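You operate a simulated robot arm through the tools that you are given. There is no shell and no other tool. Be economical: measure what you need, move in short steps, check, and stop when the job is done.

Carry out the task below with a simulated two-armed robot. There is one attempt and no reset: what you move stays moved.

## Task
Take the polishing cloth from the framing table top and lay it out flat on the wash worktop top.

It is judged by the outcome, as a careful person would: the job done as asked, and still so three seconds after it is handed in. It fails if anything else is knocked over, pushed out of place, dropped, spilled or broken. Flat cloth is picked up by pressing the open fingertips on it (5 to 10 N) and closing them slowly along it; thin cloth reads only 2 to 8 mm in the jaws.

## Robot
Two 7-joint arms with two-finger parallel grippers on one trunk, on a base that drives. Base frame: it is fixed to the floor where the robot stands at the start and does not move with it; the origin is under the middle of the robot, x ahead of it, y to its left, z up. Readings come in mm, degrees, newtons and seconds.
The left shoulder is at the start at [70, 163, 1045], the right one opposite. Places, roughly: wash worktop top [1700, -2500, 800]. Payload 3.43 kg a hand.
Tool frame (each hand has its own): the origin (TCP) lies between the finger pads and is the grasp point; the fingertips stand 34 mm ahead of it; z points along the fingers, y is the line along which they close. The gripper opens to 128 mm. The fingers are 24 mm wide and 12 mm thick; the gripper's body (48 by 130 mm) begins 96 mm behind the TCP.
Orientation is that of the tool frame in the base frame, as a unit quaternion [x, y, z, w]. With the fingers straight down and closing along the base's y, the tool's x points along the base's -x, its y along +y and its z along -z.

## Interface
- The arms move only by the tool jog_arm. It takes "left_steps", "right_steps" or both (then of equal length, played together; a hand with none holds still); each is one flat list of numbers, 7 for each row, row after row: the shift along the base's x, y, z in units of 500 mm (1.0 is 500 mm), then the turn, a rotation vector about the base's x, y, z in units of 60 degrees (1.0 is 60 degrees), then the opening, from 0 (shut) to 1 (fully open). In form: [dx, dy, dz, wx, wy, wz, claw, dx, dy, dz, wx, wy, wz, claw, ...]. A call has 1 to 12 rows; each row is the pose to reach, as a shift and turn from the pose commanded when the call began. A call with a number of a shift or a turn outside -1 to 1 is refused whole. A row lasts 0.2 s, in which the tool goes at most 50 mm and 8.6 degrees; a call with a longer step from one row to the next is refused whole, and so is a gripper value outside its range. Where a pose cannot be reached the arm comes as near as it can. A force on the tool above 40 N (or 10 N above the force at the start of the call, whichever is more), or a blocked arm, ends the call early, and 0.2 s more pass. The fingers move at their own pace (about 153 mm/s each) and stop on an object; they squeeze with about 34 N. The grip force told is the motor's: it shows also when the fingers shut on nothing. Time passes only in rows, and 0.2 s behind the last, so rows that repeat a pose let the fingers close. The reply holds the time, the measured pose of the TCP, the force on the tool along the base axes, the opening and the grip force, in the units named above and with some noise, with the torque about the TCP (base axes, N m) and any sound that the robot's microphone picked up, and new pictures: "views" is both (left out), scene, wrist or none (wrist: the cameras of the hands that moved).
- Cameras (640 x 400 px; columns grow to the right, rows downward): "scene" is now at [134.5, -22, 1269.8]; the picture's right is [-0.23, -0.97, 0.00], its down [-0.59, 0.14, -0.79] and it looks along [0.77, -0.18, -0.61] (base axes); focal length 261 px, centre (320, 200). "left" rides on the left gripper at [76, 11, -160] in its tool frame; the picture's right is [-0.15, 0.99, 0.00], its down [-0.88, -0.13, -0.46] and it looks along [-0.45, -0.07, 0.89] (tool axes); focal length 234 px, centre (320, 200). "right" rides on the right gripper at [76, -11, -160] in its tool frame; the picture's right is [0.15, 0.99, 0.00], its down [-0.88, 0.13, -0.46] and it looks along [-0.45, 0.07, 0.89] (tool axes); focal length 234 px, centre (320, 200). There is no depth. A picture from a camera that has moved, and an enlarged one, comes with that camera's place and axes in the base frame and with its lens.
- move_column(by): slides the trunk up (or, below 0, down) by that many mm; the arms and the scene camera ride with it, the base frame stays. It gives what a move gives, with no picture.
- roll_base(legs): drives the robot by 1 to 6 legs, each [ahead, left, turn to the left] in mm, mm and degrees, along the robot's own axes; the way and the turn of a leg run together, so that a leg with both is an arc; at most 1500 mm and 180 degrees a leg. The arms and the cameras ride along, it lands a little off, and it stops where it bumps. It gives what a move gives, and a new picture of the scene camera.
- aim_head(pan, tilt): turns the head with the scene camera to pan (to the left, within 86 degrees either way) and tilt (down, from -29 to 69), counted from straight ahead of the robot. It gives what a move gives, and a new picture of the scene camera.
- zoom(camera, box): a new picture of the part [left, top, right, bottom] of that camera's present view, enlarged. No time passes.
- close_job(): hands the job in; it is judged then, once.

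Work in short steps. Places have to be worked out from the pictures, the camera data and where the tool is seen: move nearer, look again, correct. Check each grasp and each placing, and mend what went wrong. You have 120 turns and 260 pictures in all, those below and enlarged ones among them. Open the grippers and draw the arms clear of the work before you hand the job in, unless the task says otherwise; then end with one line.

The tools are called after "Emit:" by a JSON object that holds its "op" and its "data". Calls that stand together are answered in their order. jog_arm: Moves the arms, as the interface text tells. Its arguments: {"type":"object","properties":{"left_steps":{"type":"array","items":{"type":"number"}},"right_steps":{"type":"array","items":{"type":"number"}},"views":{"type":"string","enum":["both","scene","wrist","none"]}},"required":[]} The other tools are called the same way: move_column (by) slides the trunk up or down; roll_base (legs) drives the base; aim_head (pan, tilt) turns the head that bears the scene camera; zoom (camera, box) takes an enlarged picture of a part of a camera's view; close_job () hands the job in.

At the start:

```text
time_s: 0.0
left_eef_pos: [654.6, 157.3, 987.6]
left_tcp_rot: [0.0, 1.0, 0.0, 0.0]
left_ft_force: [0.4, 0.2, 0.8]
left_wrist_torque: [-0.03, -0.02, 0.01]
left_gripper_width: 128.0
left_gripper_force: 0.2
right_eef_pos: [563.0, -403.2, 1034.5]
right_tcp_rot: [0.0, 1.0, 0.0, 0.0]
right_ft_force: [-0.7, 0.3, 0.1]
right_wrist_torque: [0.0, -0.04, 0.0]
right_gripper_width: 128.0
right_gripper_force: 0.0
trunk travel left (down, up): [-525.0, 415.0]
robot x, y, heading: [0.6, -2.3, 0.1]
head pan, tilt: [-13.0, 37.4]
```

scene: 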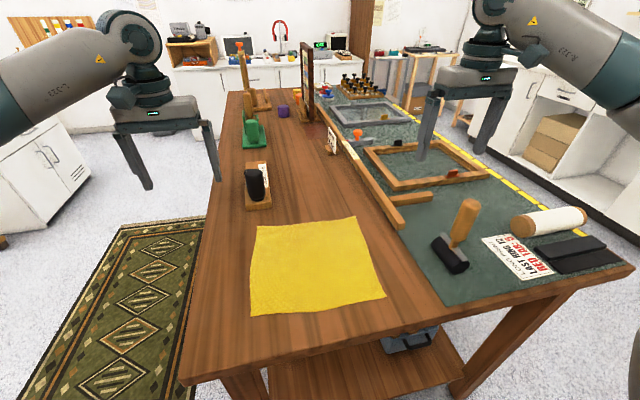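
right: 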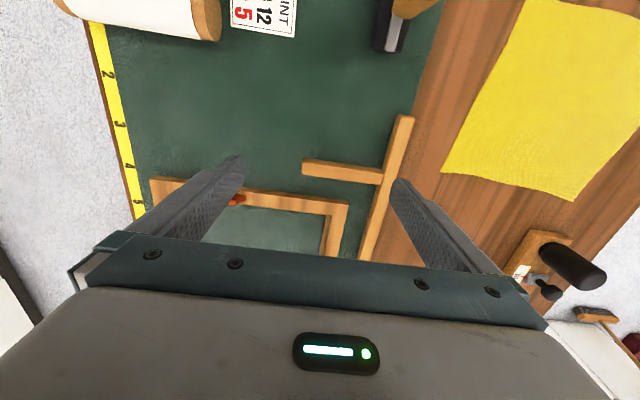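
left: 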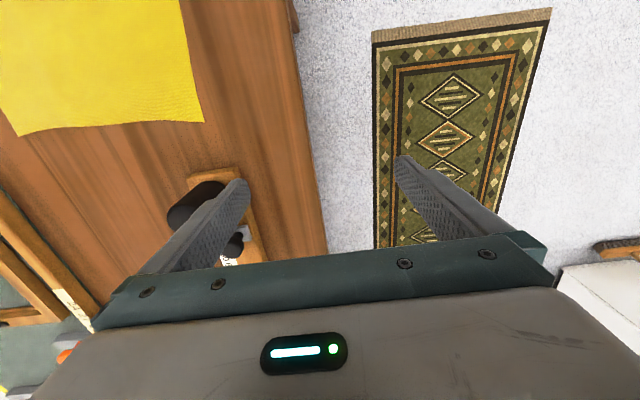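

The yellow cloth lies at about x 365–605, y −210–40, on a table at z≈850. Before picking it up I look right towards the wash worktop to plan the drive.

Emit:
{"op": "aim_head", "data": {"pan": -60, "tilt": 20}}

Emit:
{"op": "aim_head", "data": {"pan": -20, "tilt": 60}}

```text
time_s: 1.1
left_eef_pos: [653.4, 158.0, 986.7]
left_tcp_rot: [0.0, 1.0, 0.0, 0.001]
left_ft_force: [0.4, 0.1, -0.9]
left_wrist_torque: [0.0, 0.06, 0.02]
left_gripper_width: 128.0
left_gripper_force: 0.0
right_eef_pos: [562.6, -404.7, 1033.7]
right_tcp_rot: [-0.001, 1.0, 0.0, 0.0]
right_ft_force: [0.0, 0.3, 0.2]
right_wrist_torque: [-0.01, -0.05, 0.0]
right_gripper_width: 128.2
right_gripper_force: 0.1
trunk travel left (down, up): [-525.0, 415.0]
robot x, y, heading: [1.9, 0.8, 0.2]
head pan, tilt: [-60.0, 20.0]
camera scene: at [96.7, -83.1, 1297.2], right [-0.87, -0.5, 0.0], down [-0.17, 0.3, -0.94], along [0.47, -0.81, -0.34], focal length 261 px, centre (320, 200)
```

scene: 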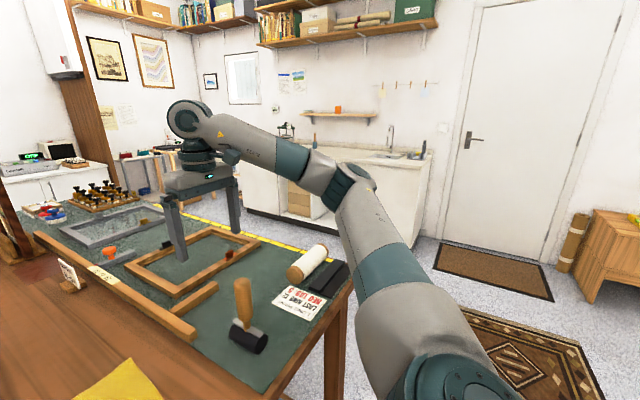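

```text
time_s: 2.2
left_eef_pos: [653.3, 157.2, 988.0]
left_tcp_rot: [0.0, 1.0, 0.0, 0.001]
left_ft_force: [-0.8, -0.1, -0.1]
left_wrist_torque: [0.0, -0.03, 0.0]
left_gripper_width: 127.9
left_gripper_force: 0.1
right_eef_pos: [561.7, -403.3, 1033.1]
right_tcp_rot: [0.0, 1.0, 0.0, -0.001]
right_ft_force: [-0.1, 1.0, 0.5]
right_wrist_torque: [0.0, 0.02, 0.01]
right_gripper_width: 128.0
right_gripper_force: 0.0
trunk travel left (down, up): [-525.0, 415.0]
robot x, y, heading: [-0.6, 3.1, 0.2]
head pan, tilt: [-20.0, 60.0]
camera scene: at [112.7, -25.4, 1239.1], right [-0.34, -0.94, 0.0], down [-0.81, 0.3, -0.5], along [0.47, -0.17, -0.87], focal length 261 px, centre (320, 200)
```

scene: 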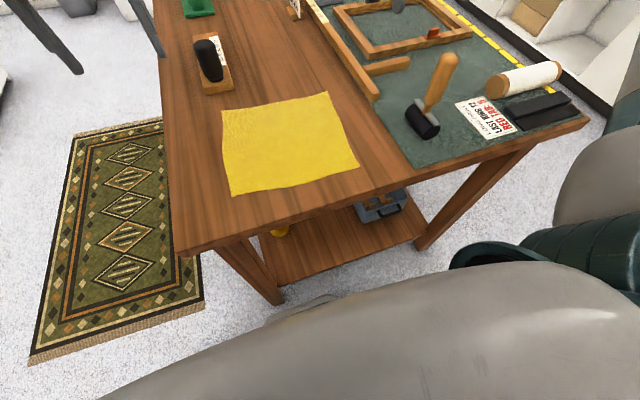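

Both views agree on the far cloth corners: A≈(603,22) and B≈(580,−214), z≈850. I shift the base 90 mm right so both hands are well placed for the far edge.

Emit:
{"op": "roll_base", "data": {"legs": [[0, -90, 0]]}}

```text
time_s: 3.3
left_eef_pos: [653.9, 67.0, 987.6]
left_tcp_rot: [-0.001, 1.0, 0.001, 0.0]
left_ft_force: [-0.6, -0.3, -1.1]
left_wrist_torque: [0.02, -0.03, -0.04]
left_gripper_width: 128.1
left_gripper_force: 0.0
right_eef_pos: [562.0, -494.4, 1034.5]
right_tcp_rot: [0.0, 1.0, 0.0, -0.001]
right_ft_force: [0.3, -0.6, 0.1]
right_wrist_torque: [-0.01, 0.0, 0.03]
right_gripper_width: 128.2
right_gripper_force: 0.1
trunk travel left (down, up): [-525.0, 415.0]
robot x, y, heading: [3.7, -92.7, 0.0]
head pan, tilt: [-20.0, 60.0]
camera scene: at [112.7, -115.8, 1239.1], right [-0.34, -0.94, 0.0], down [-0.81, 0.3, -0.5], along [0.47, -0.17, -0.87], focal length 261 px, centre (320, 200)
```

scene: 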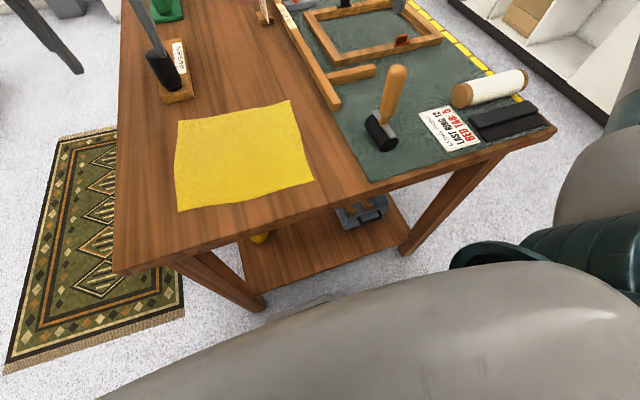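

Corners confirmed. I bring both hands above the far edge grasp points, high first and then down to about z 940, with fingers opened to 50 mm.

Emit:
{"op": "jog_arm", "data": {"left_steps": [-0.034, -0.04, 0, 0, 0, -0.03, 0.4, -0.067, -0.08, 0, 0, 0, -0.06, 0.4, -0.1, -0.12, 0, 0, 0, -0.093, 0.4, -0.134, -0.158, 0, 0, 0, -0.093, 0.4, -0.134, -0.158, 0, 0, 0, -0.093, 0.4, -0.134, -0.158, 0, 0, 0, -0.093, 0.4, -0.134, -0.158, 0, 0, 0, -0.093, 0.4, -0.134, -0.158, 0, 0, 0, -0.093, 0.4, -0.134, -0.158, -0.05, 0, 0, -0.093, 0.4, -0.134, -0.158, -0.096, 0, 0, -0.093, 0.4, -0.134, -0.158, -0.096, 0, 0, -0.093, 0.4], "right_steps": [0.0, 0.08, 0, 0, 0, -0.03, 0.4, 0.0, 0.16, 0, 0, 0, -0.06, 0.4, 0.01, 0.24, 0, 0, 0, -0.093, 0.4, 0.01, 0.32, 0, 0, 0, -0.093, 0.4, 0.02, 0.4, 0, 0, 0, -0.093, 0.4, 0.02, 0.48, 0, 0, 0, -0.093, 0.4, 0.02, 0.56, 0, 0, 0, -0.093, 0.4, 0.02, 0.634, 0, 0, 0, -0.093, 0.4, 0.02, 0.634, -0.09, 0, 0, -0.093, 0.4, 0.02, 0.634, -0.18, 0, 0, -0.093, 0.4, 0.02, 0.634, -0.188, 0, 0, -0.093, 0.4]}}

```text
time_s: 5.7
left_eef_pos: [585.4, -13.1, 938.9]
left_tcp_rot: [0.048, 0.999, 0.0, 0.001]
left_ft_force: [0.0, -0.1, 0.0]
left_wrist_torque: [-0.02, 0.01, 0.0]
left_gripper_width: 51.2
left_gripper_force: 0.0
right_eef_pos: [570.6, -176.4, 940.8]
right_tcp_rot: [0.049, 0.999, 0.001, 0.0]
right_ft_force: [-0.7, -0.3, -0.4]
right_wrist_torque: [0.02, -0.02, -0.01]
right_gripper_width: 51.1
right_gripper_force: 0.1
trunk travel left (down, up): [-525.0, 415.0]
robot x, y, heading: [1.5, -89.4, 0.0]
head pan, tilt: [-20.0, 60.0]
camera scene: at [112.3, -115.1, 1239.2], right [-0.34, -0.94, 0.0], down [-0.81, 0.3, -0.5], along [0.47, -0.17, -0.87], focal length 261 px, centre (320, 200)
camera right: at [494.8, -179.6, 1100.8], right [-0.05, 1.0, 0.0], down [0.89, 0.04, 0.46], along [0.46, 0.02, -0.89], focal length 234 px, centre (320, 200)
camera left: at [510.9, 4.6, 1100.3], right [0.24, 0.97, 0.0], down [0.86, -0.22, 0.46], along [0.44, -0.11, -0.89], focal length 234 px, centre (320, 200)
```

scene: 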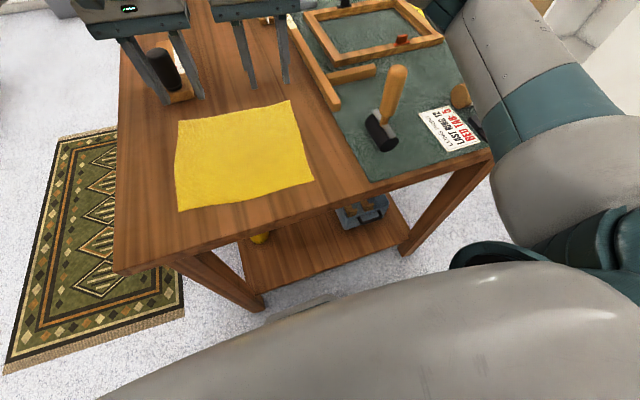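
right: 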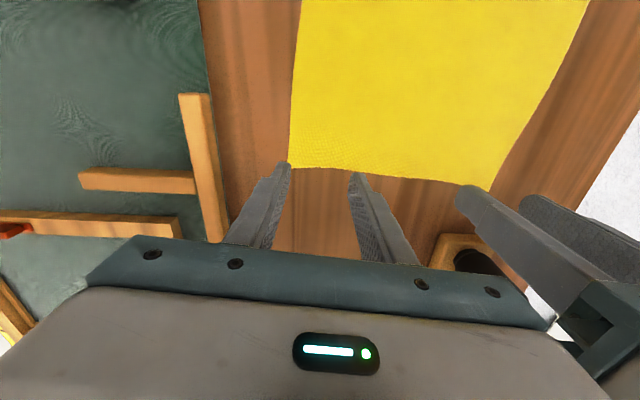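
left: 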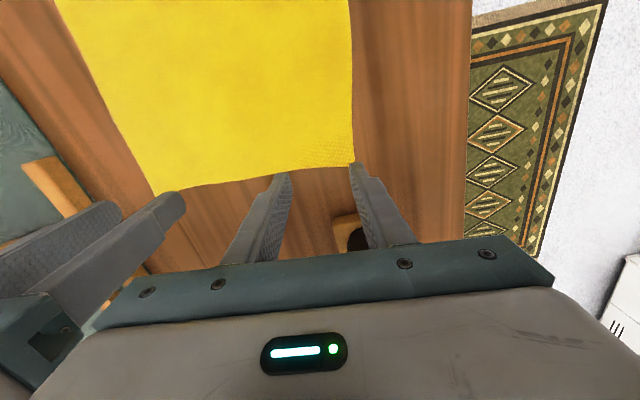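

Both hands sit ~13 mm inside the far edge and ~35 mm from the corners; table z ≈ 852. I descend to just above the cloth.

Emit:
{"op": "jog_arm", "data": {"left_steps": [0, 0, -0.05, 0, 0, 0, 0.4, 0, 0, -0.09, 0, 0, 0, 0.4, 0, 0, -0.096, 0, 0, 0, 0.4], "right_steps": [0, 0, -0.05, 0, 0, 0, 0.4, 0, 0, -0.09, 0, 0, 0, 0.4, 0, 0, -0.1, 0, 0, 0, 0.4], "views": "wrist"}}

```text
time_s: 6.5
left_eef_pos: [587.6, -12.2, 890.1]
left_tcp_rot: [0.049, 0.999, 0.001, 0.0]
left_ft_force: [0.1, 0.8, -0.1]
left_wrist_torque: [0.0, -0.04, 0.03]
left_gripper_width: 51.2
left_gripper_force: 0.1
right_eef_pos: [571.8, -175.7, 891.1]
right_tcp_rot: [0.048, 0.999, 0.0, 0.001]
right_ft_force: [-0.6, 0.6, 0.3]
right_wrist_torque: [-0.04, 0.03, 0.04]
right_gripper_width: 51.4
right_gripper_force: 0.2
trunk travel left (down, up): [-525.0, 415.0]
robot x, y, heading: [4.1, -85.1, 0.3]
head pan, tilt: [-20.0, 60.0]
camera right: at [495.4, -179.2, 1050.4], right [-0.05, 1.0, 0.0], down [0.89, 0.04, 0.46], along [0.46, 0.02, -0.89], focal length 234 px, centre (320, 200)
camera left: at [512.3, 5.2, 1051.3], right [0.24, 0.97, 0.0], down [0.86, -0.22, 0.46], along [0.44, -0.11, -0.89], focal length 234 px, centre (320, 200)
```

right: 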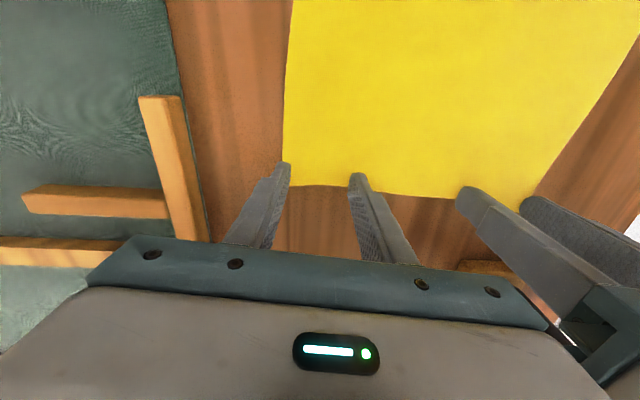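
left: 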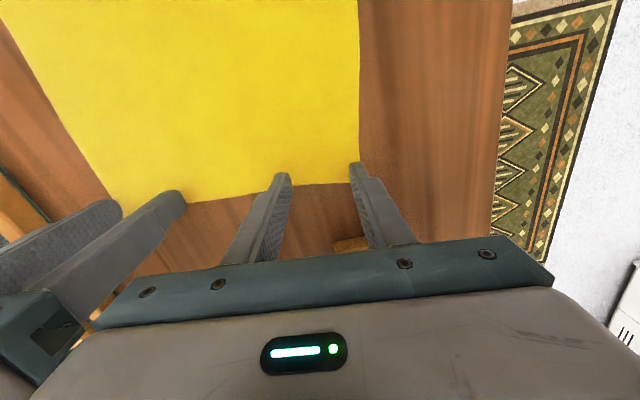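

Outer fingertips are right at the cloth's side edges, so I shift each hand ~9 mm inward and lower a few mm, watching force.

Emit:
{"op": "jog_arm", "data": {"left_steps": [0.002, -0.02, 0, 0, 0, 0, 0.4, 0.002, -0.02, -0.004, 0, 0, 0, 0.4, 0.002, -0.02, -0.008, 0, 0, 0, 0.4], "right_steps": [0, 0.018, 0, 0, 0, 0, 0.4, 0, 0.018, -0.004, 0, 0, 0, 0.4, 0, 0.018, -0.008, 0, 0, 0, 0.4], "views": "none"}}

Emit:
{"op": "jog_arm", "data": {"left_steps": [0, 0, -0.002, 0, 0, 0, 0.4, 0, 0, -0.004, 0, 0, 0, 0.4], "right_steps": [0, 0, -0.002, 0, 0, 0, 0.4, 0, 0, -0.004, 0, 0, 0, 0.4], "views": "none"}}

```text
time_s: 7.3
left_eef_pos: [588.2, -21.9, 887.3]
left_tcp_rot: [0.05, 0.999, 0.0, 0.0]
left_ft_force: [-0.3, 0.4, 0.3]
left_wrist_torque: [0.02, -0.02, -0.01]
left_gripper_width: 51.4
left_gripper_force: 0.0
right_eef_pos: [572.4, -168.0, 884.9]
right_tcp_rot: [0.049, 0.999, -0.001, 0.0]
right_ft_force: [0.4, -0.4, 0.2]
right_wrist_torque: [-0.03, -0.02, 0.03]
right_gripper_width: 51.3
right_gripper_force: 0.0
trunk travel left (down, up): [-525.0, 415.0]
robot x, y, heading: [-1.9, -93.0, -0.2]
head pan, tilt: [-20.0, 60.0]
```

```text
time_s: 7.9
left_eef_pos: [588.4, -22.4, 885.1]
left_tcp_rot: [0.048, 0.999, 0.0, 0.001]
left_ft_force: [-0.3, 0.5, -0.3]
left_wrist_torque: [0.0, 0.02, 0.02]
left_gripper_width: 51.0
left_gripper_force: 0.1
right_eef_pos: [572.8, -166.5, 885.8]
right_tcp_rot: [0.049, 0.999, 0.0, 0.001]
right_ft_force: [2.2, -0.8, 8.6]
right_wrist_torque: [-0.15, -0.06, 0.05]
right_gripper_width: 51.0
right_gripper_force: 0.1
trunk travel left (down, up): [-525.0, 415.0]
robot x, y, heading: [0.3, -89.9, 0.2]
head pan, tilt: [-20.0, 60.0]
```

Right hand now presses with 8.6 N; left is not yet in contact, so I lower the left only.

Emit:
{"op": "jog_arm", "data": {"left_steps": [0, 0, -0.002, 0, 0, 0, 0.4, 0, 0, -0.003, 0, 0, 0, 0.4], "views": "none"}}

```text
time_s: 8.5
left_eef_pos: [587.3, -21.4, 886.7]
left_tcp_rot: [0.048, 0.999, -0.001, 0.0]
left_ft_force: [1.7, -1.2, 7.6]
left_wrist_torque: [0.1, -0.01, -0.03]
left_gripper_width: 51.1
left_gripper_force: 0.0
right_eef_pos: [571.8, -166.6, 884.4]
right_tcp_rot: [0.049, 0.999, 0.0, 0.001]
right_ft_force: [1.7, 0.8, 8.6]
right_wrist_torque: [-0.11, -0.07, 0.01]
right_gripper_width: 51.5
right_gripper_force: 0.1
trunk travel left (down, up): [-525.0, 415.0]
robot x, y, heading: [-1.0, -90.8, -0.0]
head pan, tilt: [-20.0, 60.0]
```

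Both press ~8 N. Now I close slowly over 12 rows, moving each hand inward so the inner finger stays still and the outer one gathers the free corner.

Emit:
{"op": "jog_arm", "data": {"left_steps": [0, -0.004, 0, 0, 0, 0, 0.36, 0, -0.008, 0, 0, 0, 0, 0.32, 0, -0.012, 0, 0, 0, 0, 0.28, 0, -0.016, 0, 0, 0, 0, 0.24, 0, -0.02, 0, 0, 0, 0, 0.2, 0, -0.024, 0, 0, 0, 0, 0.16, 0, -0.028, 0, 0, 0, 0, 0.12, 0, -0.032, 0, 0, 0, 0, 0.09, 0, -0.035, 0, 0, 0, 0, 0.06, 0, -0.038, 0, 0, 0, 0, 0.03, 0, -0.04, 0, 0, 0, 0, 0, 0, -0.04, 0, 0, 0, 0, 0], "right_steps": [0, 0.004, 0, 0, 0, 0, 0.36, 0, 0.008, 0, 0, 0, 0, 0.32, 0, 0.012, 0, 0, 0, 0, 0.28, 0, 0.016, 0, 0, 0, 0, 0.24, 0, 0.02, 0, 0, 0, 0, 0.2, 0, 0.024, 0, 0, 0, 0, 0.16, 0, 0.028, 0, 0, 0, 0, 0.12, 0, 0.032, 0, 0, 0, 0, 0.09, 0, 0.035, 0, 0, 0, 0, 0.06, 0, 0.038, 0, 0, 0, 0, 0.03, 0, 0.04, 0, 0, 0, 0, 0, 0, 0.04, 0, 0, 0, 0, 0]}}

```text
time_s: 9.9
left_eef_pos: [589.4, -29.8, 885.0]
left_tcp_rot: [0.046, 0.999, 0.001, 0.0]
left_ft_force: [-0.9, 4.6, 5.3]
left_wrist_torque: [-1.98, 0.02, -0.29]
left_gripper_width: 1.9
left_gripper_force: 34.2
right_eef_pos: [574.2, -159.8, 885.5]
right_tcp_rot: [0.051, 0.999, 0.0, 0.0]
right_ft_force: [0.6, -2.0, 7.9]
right_wrist_torque: [1.55, 0.04, 0.12]
right_gripper_width: 1.9
right_gripper_force: 34.1
trunk travel left (down, up): [-525.0, 415.0]
robot x, y, heading: [-0.8, -89.2, -0.2]
head pan, tilt: [-20.0, 60.0]
stopped in row 7 (right hand): the force on the tool passed its limit (the readings are from after the stop); the commanded pose is now the measured one
camera scene: at [111.6, -114.5, 1239.1], right [-0.34, -0.94, 0.0], down [-0.81, 0.3, -0.5], along [0.47, -0.17, -0.87], focal length 261 px, centre (320, 200)
camera right: at [495.9, -161.5, 1045.4], right [-0.04, 1.0, 0.0], down [0.89, 0.04, 0.46], along [0.46, 0.02, -0.89], focal length 234 px, centre (320, 200)
camera left: at [514.2, -12.1, 1046.5], right [0.24, 0.97, 0.0], down [0.86, -0.21, 0.46], along [0.44, -0.11, -0.89], focal length 234 px, centre (320, 200)
```

scene: 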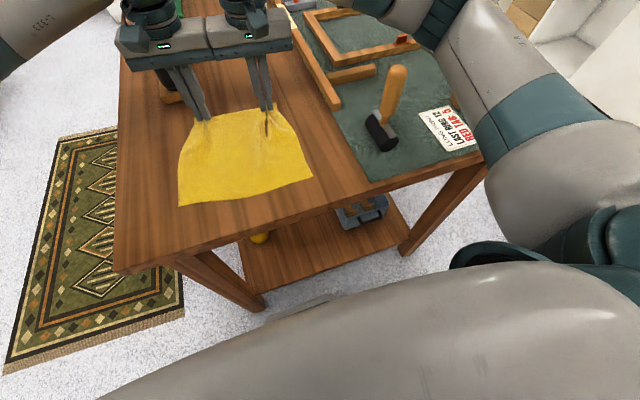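
right: 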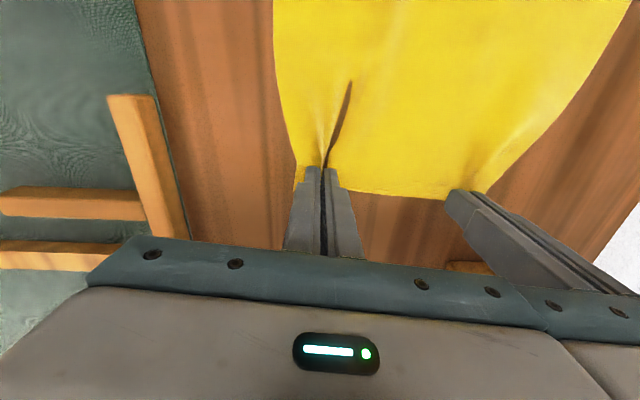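
left: 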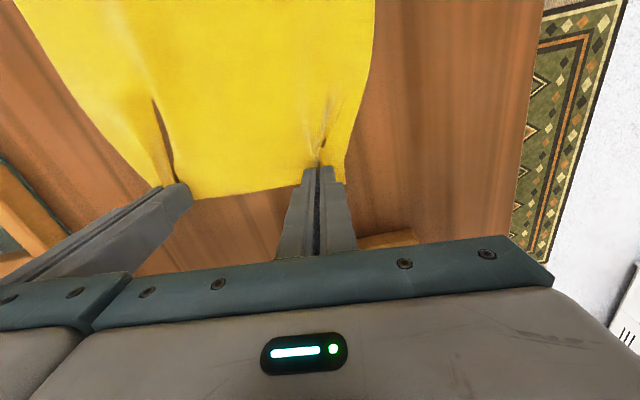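

The two gripper bodies touched (130 mm apart), but both hands pinch a fold of cloth (1.9 mm). I separate them slightly and lift a little to check.

Emit:
{"op": "jog_arm", "data": {"left_steps": [0, 0.006, 0.004, 0, 0, 0, 0, 0, 0.01, 0.02, 0, 0, 0, 0, 0, 0.012, 0.05, 0, 0, 0, 0, 0, 0.012, 0.1, 0, 0, 0, 0, 0, 0.012, 0.1, 0, 0, 0, 0], "right_steps": [0, -0.006, 0.004, 0, 0, 0, 0, 0, -0.01, 0.02, 0, 0, 0, 0, 0, -0.012, 0.05, 0, 0, 0, 0, 0, -0.012, 0.1, 0, 0, 0, 0, 0, -0.012, 0.1, 0, 0, 0, 0]}}

```text
time_s: 11.1
left_eef_pos: [589.7, -26.0, 933.3]
left_tcp_rot: [0.047, 0.999, 0.0, -0.001]
left_ft_force: [-3.0, -33.5, 0.0]
left_wrist_torque: [-1.2, 0.09, 0.25]
left_gripper_width: 2.0
left_gripper_force: 33.6
right_eef_pos: [574.7, -163.5, 934.1]
right_tcp_rot: [0.05, 0.999, 0.001, -0.001]
right_ft_force: [2.6, 34.9, 0.7]
right_wrist_torque: [1.2, -0.1, -0.11]
right_gripper_width: 2.0
right_gripper_force: 33.6
trunk travel left (down, up): [-525.0, 415.0]
robot x, y, heading: [-1.8, -89.5, -0.1]
head pan, tilt: [-20.0, 60.0]
camera scene: at [113.3, -114.8, 1239.0], right [-0.34, -0.94, 0.0], down [-0.81, 0.3, -0.5], along [0.47, -0.17, -0.87], focal length 261 px, centre (320, 200)
camera right: at [497.3, -166.6, 1094.7], right [-0.05, 1.0, 0.0], down [0.89, 0.04, 0.46], along [0.46, 0.02, -0.89], focal length 234 px, centre (320, 200)
camera left: at [515.6, -8.1, 1094.6], right [0.24, 0.97, 0.0], down [0.86, -0.21, 0.46], along [0.44, -0.11, -0.89], focal length 234 px, centre (320, 200)
```

scene: 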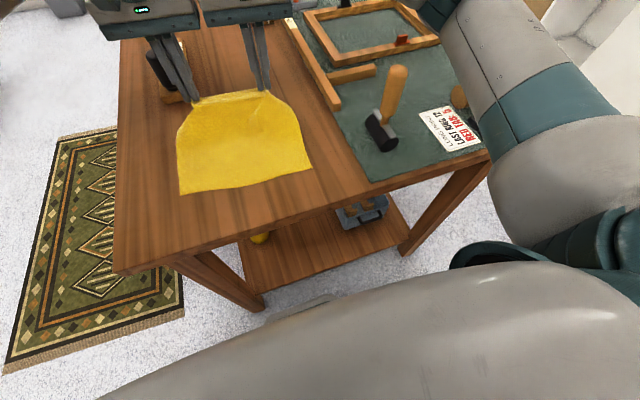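
right: 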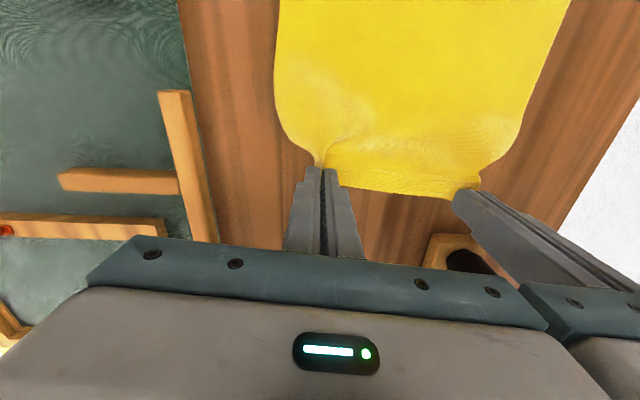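
left: 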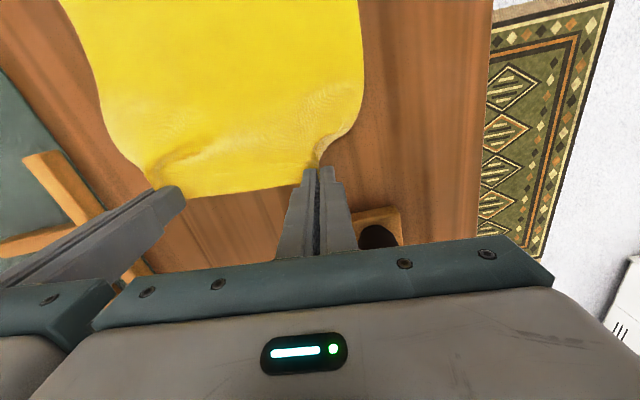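

The grip holds well but the cloth between the hands is taut (34 N). I ease the hands ~2 mm each inward and lift gently.

Emit:
{"op": "jog_arm", "data": {"left_steps": [0, -0.005, 0.0, 0, 0, 0, 0, 0, -0.005, 0.04, 0, 0, 0, 0, 0, -0.005, 0.1, 0, 0, 0, 0, 0, -0.005, 0.16, 0, 0, 0, 0, 0, -0.005, 0.16, 0, 0, 0, 0], "right_steps": [0, 0.005, 0.0, 0, 0, 0, 0, 0, 0.005, 0.04, 0, 0, 0, 0, 0, 0.005, 0.1, 0, 0, 0, 0, 0, 0.005, 0.16, 0, 0, 0, 0, 0, 0.005, 0.16, 0, 0, 0, 0], "views": "scene"}}

```text
time_s: 12.3
left_eef_pos: [589.1, -26.2, 1014.6]
left_tcp_rot: [0.046, 0.999, 0.0, -0.001]
left_ft_force: [-2.3, -25.2, 0.7]
left_wrist_torque: [-0.88, 0.05, 0.18]
left_gripper_width: 2.2
left_gripper_force: 34.2
right_eef_pos: [573.0, -162.7, 1015.4]
right_tcp_rot: [0.052, 0.999, 0.0, 0.001]
right_ft_force: [2.7, 25.1, -0.9]
right_wrist_torque: [0.91, -0.04, -0.07]
right_gripper_width: 2.3
right_gripper_force: 33.9
trunk travel left (down, up): [-525.0, 415.0]
robot x, y, heading: [-0.2, -90.1, 0.0]
head pan, tilt: [-20.0, 60.0]
camera scene: at [113.4, -114.8, 1239.0], right [-0.34, -0.94, 0.0], down [-0.81, 0.3, -0.5], along [0.47, -0.17, -0.87], focal length 261 px, centre (320, 200)
```

scene: 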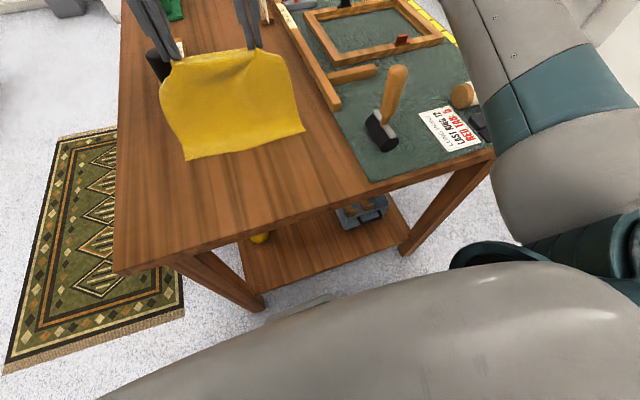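

Holding well. I ease the tension a bit more, then raise the trunk 200 mm to get the cloth clear of the table.

Emit:
{"op": "jog_arm", "data": {"left_steps": [0, -0.003, 0.0, 0, 0, 0, 0, 0, -0.006, 0, 0, 0, 0, 0], "right_steps": [0, 0.003, 0.0, 0, 0, 0, 0, 0, 0.006, 0, 0, 0, 0, 0], "views": "none"}}

Emit:
{"op": "move_column", "data": {"by": 200}}

Emit:
{"op": "aim_head", "data": {"pan": -20, "tilt": 45}}

```text
time_s: 12.9
left_eef_pos: [589.9, -29.6, 1013.5]
left_tcp_rot: [0.046, 0.999, 0.002, -0.001]
left_ft_force: [-0.1, -14.9, -0.4]
left_wrist_torque: [-0.5, 0.03, 0.12]
left_gripper_width: 1.7
left_gripper_force: 34.1
right_eef_pos: [573.2, -161.5, 1013.6]
right_tcp_rot: [0.051, 0.999, -0.002, 0.0]
right_ft_force: [1.4, 14.4, -0.2]
right_wrist_torque: [0.51, -0.01, -0.06]
right_gripper_width: 2.0
right_gripper_force: 34.1
trunk travel left (down, up): [-525.0, 415.0]
robot x, y, heading: [-1.5, -88.7, -0.0]
head pan, tilt: [-20.0, 60.0]
```

```text
time_s: 15.1
left_eef_pos: [588.4, -29.3, 1214.8]
left_tcp_rot: [0.047, 0.999, 0.003, 0.0]
left_ft_force: [-0.3, -9.8, -0.5]
left_wrist_torque: [-0.35, 0.05, 0.09]
left_gripper_width: 1.9
left_gripper_force: 34.3
right_eef_pos: [574.6, -160.0, 1215.1]
right_tcp_rot: [0.051, 0.999, 0.0, 0.0]
right_ft_force: [0.8, 10.8, -0.1]
right_wrist_torque: [0.37, -0.06, -0.07]
right_gripper_width: 2.3
right_gripper_force: 34.4
trunk travel left (down, up): [-725.0, 215.0]
robot x, y, heading: [2.7, -89.6, -0.1]
head pan, tilt: [-20.0, 60.0]
```

```text
time_s: 15.9
left_eef_pos: [588.0, -28.5, 1214.4]
left_tcp_rot: [0.047, 0.999, 0.002, -0.001]
left_ft_force: [-1.6, -10.1, -0.2]
left_wrist_torque: [-0.35, 0.04, 0.11]
left_gripper_width: 2.0
left_gripper_force: 33.7
right_eef_pos: [574.0, -160.4, 1216.1]
right_tcp_rot: [0.052, 0.999, -0.001, 0.0]
right_ft_force: [1.1, 11.0, -0.4]
right_wrist_torque: [0.34, 0.0, -0.06]
right_gripper_width: 2.1
right_gripper_force: 33.9
trunk travel left (down, up): [-725.0, 215.0]
robot x, y, heading: [-2.2, -87.7, 0.1]
head pan, tilt: [-20.0, 45.0]
camera scene: at [126.5, -119.8, 1458.5], right [-0.34, -0.94, 0.0], down [-0.67, 0.24, -0.71], along [0.66, -0.24, -0.71], focal length 261 px, centre (320, 200)
```

scene: 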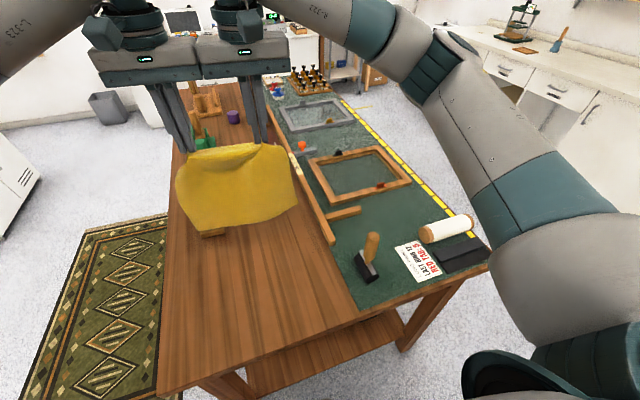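

The cloth hangs from both hands clear of the table. I back off 350 mm, turn right to face the wash counter's wall, and look.

Emit:
{"op": "roll_base", "data": {"legs": [[-350, 0, 0], [0, 0, -90]]}}

Emit:
{"op": "aim_head", "data": {"pan": 45, "tilt": 25}}

```text
time_s: 22.0
left_eef_pos: [-292.3, -678.1, 1215.1]
left_tcp_rot: [0.739, 0.674, 0.001, 0.001]
left_ft_force: [-10.4, 0.2, 0.5]
left_wrist_torque: [0.01, 0.36, 0.08]
left_gripper_width: 1.8
left_gripper_force: 34.1
right_eef_pos: [-423.8, -665.5, 1215.2]
right_tcp_rot: [0.741, 0.671, -0.001, -0.001]
right_ft_force: [10.3, -0.8, 0.1]
right_wrist_torque: [-0.02, -0.37, -0.01]
right_gripper_width: 2.1
right_gripper_force: 34.5
trunk travel left (down, up): [-725.0, 215.0]
robot x, y, heading: [-356.6, -89.7, -90.2]
head pan, tilt: [-20.0, 45.0]
camera scene: at [-382.0, -219.4, 1458.6], right [-0.94, 0.34, 0.0], down [0.24, 0.67, -0.71], along [-0.24, -0.66, -0.71], focal length 261 px, centre (320, 200)
```

scene: 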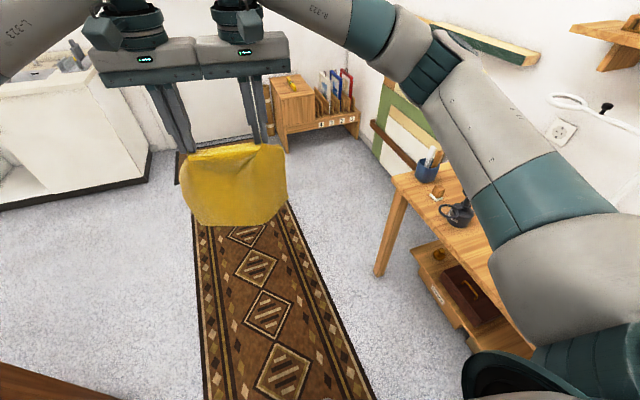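

```text
time_s: 23.4
left_eef_pos: [-293.3, -678.0, 1214.7]
left_tcp_rot: [0.739, 0.674, 0.003, 0.0]
left_ft_force: [-9.6, 0.6, -0.5]
left_wrist_torque: [-0.01, 0.32, 0.12]
left_gripper_width: 1.9
left_gripper_force: 33.7
right_eef_pos: [-424.2, -664.8, 1214.6]
right_tcp_rot: [0.742, 0.67, -0.001, 0.0]
right_ft_force: [9.5, 0.1, -0.1]
right_wrist_torque: [-0.01, -0.31, -0.02]
right_gripper_width: 1.8
right_gripper_force: 34.5
trunk travel left (down, up): [-725.0, 215.0]
robot x, y, heading: [-354.4, -90.9, -90.0]
head pan, tilt: [45.0, 25.0]
camera scene: at [-289.1, -208.0, 1489.1], right [-0.71, -0.71, 0.0], down [-0.3, 0.3, -0.91], along [0.64, -0.64, -0.42], focal length 261 px, centre (320, 200)
```

scene: 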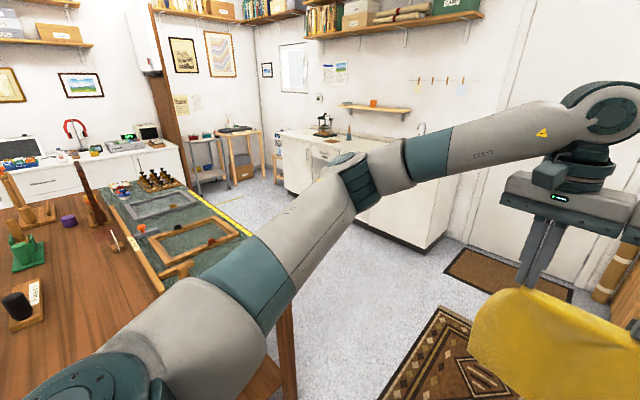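

Path is free. I drive forward 1200 mm, then strafe left 1500 mm, with hands still short of the counter.

Emit:
{"op": "roll_base", "data": {"legs": [[1150, 0, 0], [0, 1500, 0]]}}

Emit:
{"op": "aim_head", "data": {"pan": 20, "tilt": 30}}

```text
time_s: 36.2
left_eef_pos: [1217.4, -1817.3, 1213.9]
left_tcp_rot: [0.739, 0.673, 0.001, 0.001]
left_ft_force: [-9.5, 0.5, 0.4]
left_wrist_torque: [-0.02, 0.32, 0.15]
left_gripper_width: 1.8
left_gripper_force: 34.2
right_eef_pos: [1085.9, -1802.9, 1214.1]
right_tcp_rot: [0.742, 0.67, -0.001, -0.001]
right_ft_force: [10.3, 0.1, -0.1]
right_wrist_torque: [-0.04, -0.34, -0.01]
right_gripper_width: 1.9
right_gripper_force: 34.1
trunk travel left (down, up): [-725.0, 215.0]
robot x, y, heading: [1156.0, -1227.1, -90.2]
head pan, tilt: [45.0, 25.0]
camera scene: at [1221.7, -1346.5, 1489.2], right [-0.71, -0.71, 0.0], down [-0.3, 0.3, -0.91], along [0.64, -0.64, -0.42], focal length 261 px, centre (320, 200)
```

scene: 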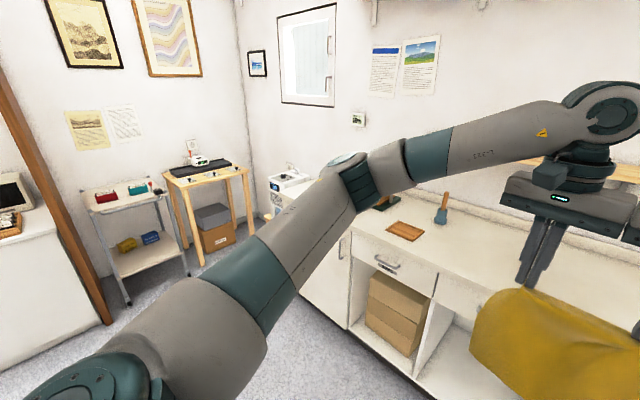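

```text
time_s: 37.1
left_eef_pos: [1217.3, -1816.3, 1215.4]
left_tcp_rot: [0.74, 0.673, 0.001, 0.001]
left_ft_force: [-8.3, 0.9, 1.3]
left_wrist_torque: [0.01, 0.27, 0.09]
left_gripper_width: 2.0
left_gripper_force: 34.0
right_eef_pos: [1085.2, -1802.0, 1214.1]
right_tcp_rot: [0.743, 0.67, 0.0, -0.001]
right_ft_force: [8.5, -0.3, -0.3]
right_wrist_torque: [-0.04, -0.28, 0.0]
right_gripper_width: 1.9
right_gripper_force: 34.3
trunk travel left (down, up): [-725.0, 215.0]
robot x, y, heading: [1159.1, -1227.8, -89.9]
head pan, tilt: [20.0, 30.0]
camera scene: at [1187.6, -1366.3, 1481.2], right [-0.94, -0.34, 0.0], down [-0.17, 0.47, -0.87], along [0.3, -0.81, -0.5], focal length 261 px, centre (320, 200)
```

scene: 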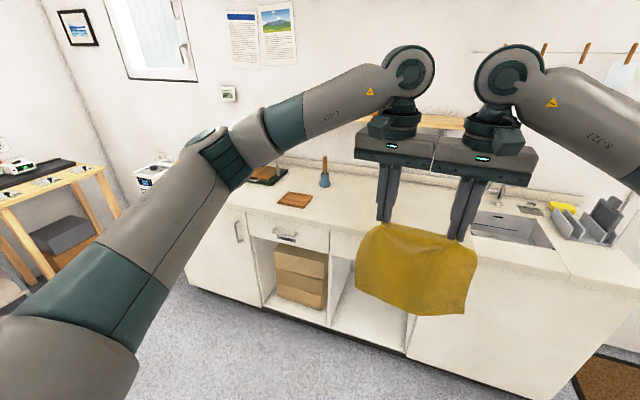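

The free stretch of counter lies between the sink (x≲930) and the brush/board (x≳1600), with the front edge at y≈−2290, z≈800. I shift left a bit, go forward, and turn 6° left so the hand line is parallel to the counter.

Emit:
{"op": "roll_base", "data": {"legs": [[0, 60, 0], [590, 0, 0], [0, 0, 6]]}}

Emit:
{"op": "aim_head", "data": {"pan": 0, "tilt": 45}}

```text
time_s: 41.6
left_eef_pos: [1342.2, -2394.7, 1214.9]
left_tcp_rot: [0.702, 0.712, 0.001, 0.0]
left_ft_force: [-9.0, 0.1, 0.5]
left_wrist_torque: [-0.03, 0.3, 0.07]
left_gripper_width: 2.0
left_gripper_force: 33.2
right_eef_pos: [1209.9, -2394.6, 1215.1]
right_tcp_rot: [0.705, 0.709, -0.001, 0.0]
right_ft_force: [9.2, 0.0, 0.1]
right_wrist_torque: [0.02, -0.34, -0.05]
right_gripper_width: 2.0
right_gripper_force: 33.4
trunk travel left (down, up): [-725.0, 215.0]
robot x, y, heading: [1221.0, -1816.7, -83.7]
head pan, tilt: [20.0, 30.0]
camera scene: at [1263.3, -1950.0, 1481.3], right [-0.9, -0.44, 0.0], down [-0.22, 0.45, -0.87], along [0.38, -0.78, -0.5], focal length 261 px, centre (320, 200)
```

scene: 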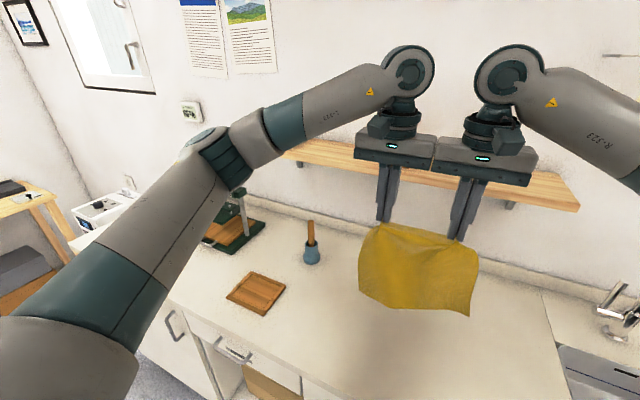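

```text
time_s: 42.4
left_eef_pos: [1344.1, -2396.0, 1214.6]
left_tcp_rot: [0.703, 0.712, 0.001, -0.001]
left_ft_force: [-6.5, -0.2, -0.1]
left_wrist_torque: [-0.01, 0.23, 0.06]
left_gripper_width: 1.9
left_gripper_force: 34.3
right_eef_pos: [1211.8, -2394.5, 1214.5]
right_tcp_rot: [0.705, 0.709, -0.001, -0.001]
right_ft_force: [7.7, 0.5, 0.5]
right_wrist_torque: [0.02, -0.26, 0.02]
right_gripper_width: 2.0
right_gripper_force: 34.1
trunk travel left (down, up): [-725.0, 215.0]
robot x, y, heading: [1218.6, -1815.6, -83.8]
head pan, tilt: [0.0, 45.0]
camera scene: at [1234.0, -1950.0, 1458.6], right [-0.99, -0.11, 0.0], down [-0.08, 0.7, -0.71], along [0.08, -0.7, -0.71], focal length 261 px, centre (320, 200)
```

scene: 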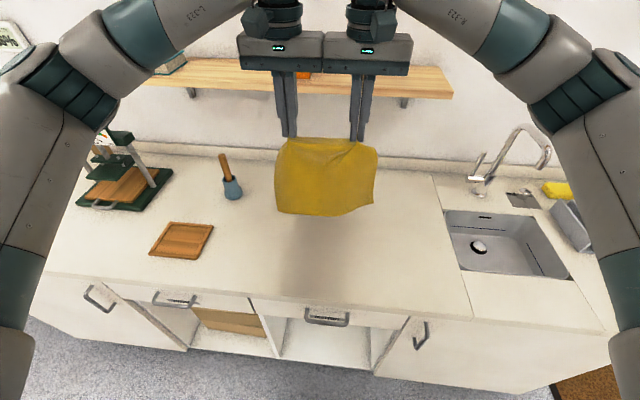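

The spot below (x≈1145–1410, y≈−2560…−2340) is free. I move the hands ~145 mm deeper and up 100, then lower the trunk 240 so the hem nears the worktop.

Emit:
{"op": "jog_arm", "data": {"left_steps": [0, -0.07, 0.05, 0, 0, 0, 0, 0, -0.14, 0.1, 0, 0, 0, 0, 0, -0.21, 0.15, 0, 0, 0, 0, 0, -0.28, 0.2, 0, 0, 0, 0, 0, -0.28, 0.2, 0, 0, 0, 0], "right_steps": [0, -0.07, 0.05, 0, 0, 0, 0, 0, -0.14, 0.1, 0, 0, 0, 0, 0, -0.21, 0.15, 0, 0, 0, 0, 0, -0.28, 0.2, 0, 0, 0, 0, 0, -0.28, 0.2, 0, 0, 0, 0], "views": "scene"}}

Emit:
{"op": "move_column", "data": {"by": -225}}

Emit:
{"op": "aim_head", "data": {"pan": 0, "tilt": 45}}

```text
time_s: 43.6
left_eef_pos: [1342.9, -2534.2, 1314.5]
left_tcp_rot: [0.702, 0.712, 0.002, 0.0]
left_ft_force: [-8.1, -0.5, -0.7]
left_wrist_torque: [0.0, 0.29, 0.07]
left_gripper_width: 1.7
left_gripper_force: 33.8
right_eef_pos: [1211.4, -2533.4, 1313.6]
right_tcp_rot: [0.705, 0.71, -0.002, -0.002]
right_ft_force: [7.9, 0.8, 0.3]
right_wrist_torque: [0.01, -0.25, 0.04]
right_gripper_width: 2.0
right_gripper_force: 34.1
trunk travel left (down, up): [-725.0, 215.0]
robot x, y, heading: [1216.4, -1816.2, -83.6]
head pan, tilt: [0.0, 45.0]
camera scene: at [1234.1, -1949.7, 1458.6], right [-0.99, -0.11, 0.0], down [-0.08, 0.7, -0.71], along [0.08, -0.7, -0.71], focal length 261 px, centre (320, 200)
```

scene: 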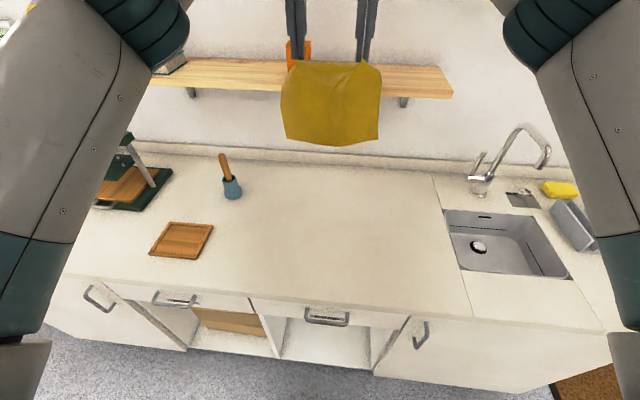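

```text
time_s: 46.0
left_eef_pos: [1343.7, -2535.1, 1089.0]
left_tcp_rot: [0.702, 0.712, 0.002, 0.001]
left_ft_force: [-9.5, -0.5, 0.6]
left_wrist_torque: [0.0, 0.31, 0.07]
left_gripper_width: 1.8
left_gripper_force: 33.7
right_eef_pos: [1211.0, -2533.5, 1089.0]
right_tcp_rot: [0.706, 0.709, 0.0, -0.001]
right_ft_force: [9.0, 0.8, 0.1]
right_wrist_torque: [-0.02, -0.3, -0.02]
right_gripper_width: 1.9
right_gripper_force: 33.5
trunk travel left (down, up): [-500.0, 440.0]
robot x, y, heading: [1220.6, -1812.0, -83.9]
head pan, tilt: [0.0, 45.0]
```

```text
time_s: 46.6
left_eef_pos: [1343.3, -2534.6, 1088.8]
left_tcp_rot: [0.702, 0.712, 0.002, 0.001]
left_ft_force: [-9.1, -0.8, -0.6]
left_wrist_torque: [-0.03, 0.32, 0.05]
left_gripper_width: 1.6
left_gripper_force: 33.8
right_eef_pos: [1211.7, -2532.8, 1088.5]
right_tcp_rot: [0.705, 0.709, -0.001, -0.001]
right_ft_force: [9.6, 0.2, -0.6]
right_wrist_torque: [0.01, -0.35, -0.01]
right_gripper_width: 2.2
right_gripper_force: 33.8
trunk travel left (down, up): [-500.0, 440.0]
robot x, y, heading: [1220.1, -1815.3, -84.2]
head pan, tilt: [0.0, 45.0]
camera scene: at [1233.6, -1949.8, 1233.6], right [-0.99, -0.11, 0.0], down [-0.08, 0.7, -0.71], along [0.08, -0.7, -0.71], focal length 261 px, centre (320, 200)
```

scene: 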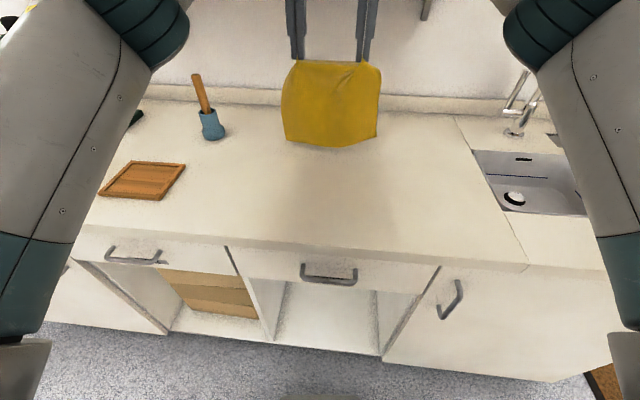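

The hem hangs about 28 mm above the worktop. I lay it: lowering while drawing the hands toward the robot so the hem stays behind.

Emit:
{"op": "jog_arm", "data": {"left_steps": [0, 0.024, -0.04, 0, 0, 0, 0, 0, 0.08, -0.09, 0, 0, 0, 0, 0, 0.13, -0.13, 0, 0, 0, 0, 0, 0.19, -0.17, 0, 0, 0, 0, 0, 0.234, -0.21, 0, 0, 0, 0, 0, 0.274, -0.25, 0, 0, 0, 0, 0, 0.304, -0.29, 0, 0, 0, 0, 0, 0.344, -0.33, 0, 0, 0, 0, 0, 0.366, -0.36, 0, 0, 0, 0, 0, 0.388, -0.39, 0, 0, 0, 0, 0, 0.41, -0.42, 0, 0, 0, 0, 0, 0.42, -0.438, 0, 0, 0, 0], "right_steps": [0, 0.024, -0.04, 0, 0, 0, 0, 0, 0.08, -0.09, 0, 0, 0, 0, 0, 0.13, -0.13, 0, 0, 0, 0, 0, 0.19, -0.17, 0, 0, 0, 0, 0, 0.234, -0.21, 0, 0, 0, 0, 0, 0.274, -0.25, 0, 0, 0, 0, 0, 0.304, -0.29, 0, 0, 0, 0, 0, 0.344, -0.33, 0, 0, 0, 0, 0, 0.366, -0.36, 0, 0, 0, 0, 0, 0.388, -0.39, 0, 0, 0, 0, 0, 0.41, -0.42, 0, 0, 0, 0, 0, 0.42, -0.438, 0, 0, 0, 0]}}

```text
time_s: 49.1
left_eef_pos: [1340.5, -2328.2, 885.1]
left_tcp_rot: [0.701, 0.713, -0.008, 0.004]
left_ft_force: [-1.6, 3.8, 22.4]
left_wrist_torque: [0.21, 0.08, 0.02]
left_gripper_width: 2.0
left_gripper_force: 34.1
right_eef_pos: [1212.1, -2326.1, 885.3]
right_tcp_rot: [0.706, 0.708, -0.002, 0.008]
right_ft_force: [1.6, 4.2, 22.6]
right_wrist_torque: [0.08, 0.07, -0.05]
right_gripper_width: 1.9
right_gripper_force: 34.2
trunk travel left (down, up): [-500.0, 440.0]
robot x, y, heading: [1218.7, -1814.4, -83.3]
head pan, tilt: [0.0, 45.0]
stopped in row 12 (right hand): the force on the tool passed its limit (the readings are from after the stop); the commanded pose is now the measured one
camera scene: at [1233.3, -1946.6, 1234.6], right [-0.99, -0.11, 0.0], down [-0.08, 0.7, -0.71], along [0.08, -0.7, -0.71], focal length 261 px, centre (320, 200)
camera right: at [1199.4, -2247.4, 1044.7], right [0.99, 0.15, 0.01], down [0.13, -0.87, 0.47], along [0.08, -0.46, -0.88], focal length 234 px, centre (320, 200)
camera left: at [1352.4, -2250.8, 1045.4], right [0.99, -0.13, 0.0], down [-0.11, -0.88, 0.47], along [-0.06, -0.47, -0.88], focal length 234 px, centre (320, 200)
```

scene: 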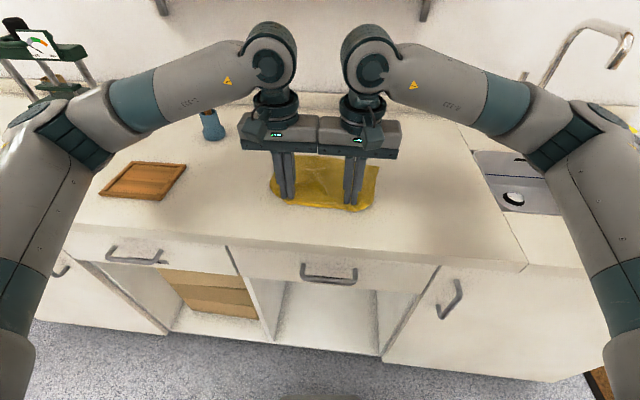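
right: 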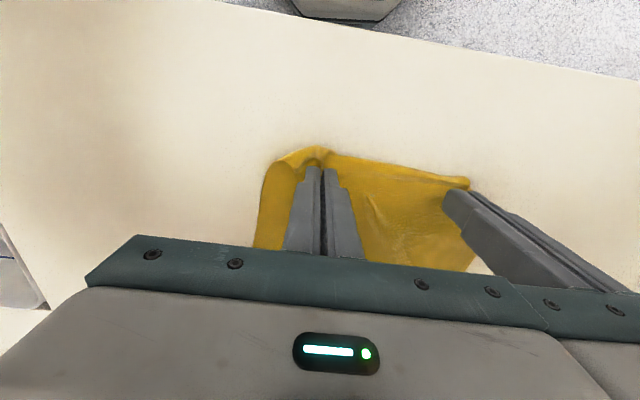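
left: 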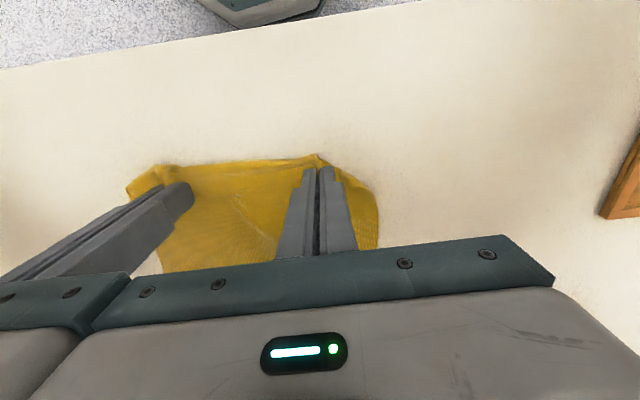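

Contact came at TCP z≈885, so the worktop is at z≈851 and the hem was already bunched under. I lift the cloth straight up again and go back out to re-lay it properly.

Emit:
{"op": "jog_arm", "data": {"left_steps": [0, 0, 0.04, 0, 0, 0, 0, 0, 0, 0.12, 0, 0, 0, 0, 0, 0, 0.2, 0, 0, 0, 0, 0, 0, 0.28, 0, 0, 0, 0, 0, 0, 0.36, 0, 0, 0, 0, 0, 0, 0.44, 0, 0, 0, 0, 0, 0, 0.52, 0, 0, 0, 0, 0, -0.08, 0.52, 0, 0, 0, 0, 0, -0.16, 0.52, 0, 0, 0, 0, 0, -0.24, 0.52, 0, 0, 0, 0, 0, -0.32, 0.52, 0, 0, 0, 0, 0, -0.4, 0.52, 0, 0, 0, 0], "right_steps": [0, 0, 0.04, 0, 0, 0, 0, 0, 0, 0.12, 0, 0, 0, 0, 0, 0, 0.2, 0, 0, 0, 0, 0, 0, 0.28, 0, 0, 0, 0, 0, 0, 0.36, 0, 0, 0, 0, 0, 0, 0.44, 0, 0, 0, 0, 0, 0, 0.52, 0, 0, 0, 0, 0, -0.08, 0.52, 0, 0, 0, 0, 0, -0.16, 0.52, 0, 0, 0, 0, 0, -0.24, 0.52, 0, 0, 0, 0, 0, -0.32, 0.52, 0, 0, 0, 0, 0, -0.4, 0.52, 0, 0, 0, 0], "views": "scene"}}

```text
time_s: 51.7
left_eef_pos: [1335.0, -2523.7, 1138.1]
left_tcp_rot: [0.711, 0.703, 0.004, 0.013]
left_ft_force: [-0.5, 0.9, -1.8]
left_wrist_torque: [-0.27, 2.06, 0.16]
left_gripper_width: 1.9
left_gripper_force: 34.2
right_eef_pos: [1203.4, -2527.0, 1140.6]
right_tcp_rot: [0.71, 0.705, 0.003, 0.004]
right_ft_force: [-0.5, -1.2, 0.0]
right_wrist_torque: [0.27, -2.18, -0.22]
right_gripper_width: 1.9
right_gripper_force: 34.7
trunk travel left (down, up): [-500.0, 440.0]
robot x, y, heading: [1216.1, -1818.6, -84.0]
head pan, tilt: [0.0, 45.0]
stopped in row 12 (left hand): the force on the tool passed its limit (the readings are from after the stop); the commanded pose is now the measured one
camera scene: at [1231.1, -1950.8, 1233.5], right [-0.99, -0.11, 0.0], down [-0.07, 0.7, -0.71], along [0.08, -0.7, -0.71], focal length 261 px, centre (320, 200)
```

scene: 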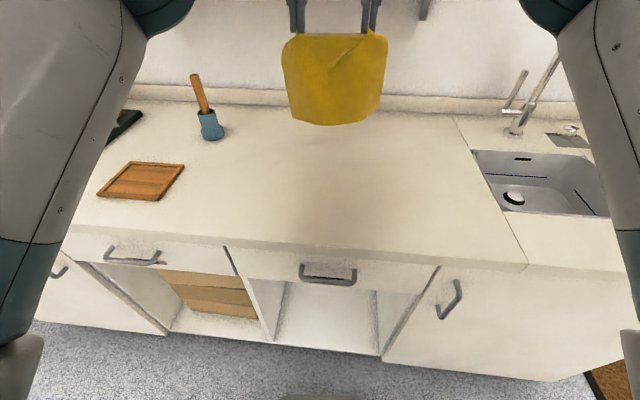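

Stopped at the very end of the motion; probably the gripper bodies touching each other, but I check the shelf clearance by tilting the head.

Emit:
{"op": "aim_head", "data": {"pan": 0, "tilt": 15}}

```text
time_s: 52.7
left_eef_pos: [1338.7, -2523.5, 1137.9]
left_tcp_rot: [0.71, 0.704, 0.004, 0.012]
left_ft_force: [-1.4, 3.1, -1.4]
left_wrist_torque: [-0.71, 2.42, -0.08]
left_gripper_width: 1.9
left_gripper_force: 33.7
right_eef_pos: [1206.1, -2525.6, 1139.7]
right_tcp_rot: [0.709, 0.706, 0.0, 0.002]
right_ft_force: [1.0, -3.9, 2.2]
right_wrist_torque: [0.72, -2.61, -0.42]
right_gripper_width: 2.0
right_gripper_force: 33.7
trunk travel left (down, up): [-500.0, 440.0]
robot x, y, heading: [1219.4, -1820.5, -83.8]
head pan, tilt: [0.0, 15.0]
camera scene: at [1234.6, -1962.5, 1280.3], right [-0.99, -0.11, 0.0], down [-0.03, 0.26, -0.97], along [0.1, -0.96, -0.26], focal length 261 px, centre (320, 200)
```

scene: 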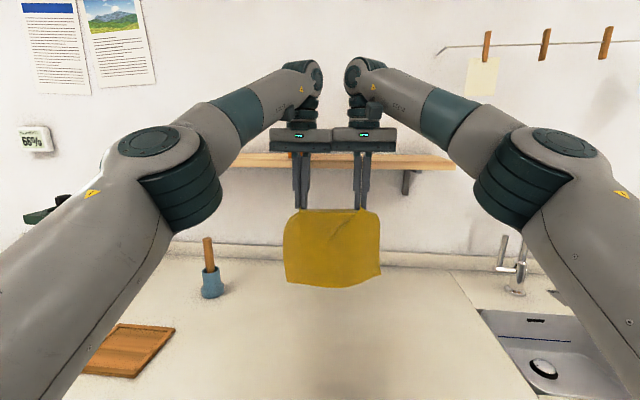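

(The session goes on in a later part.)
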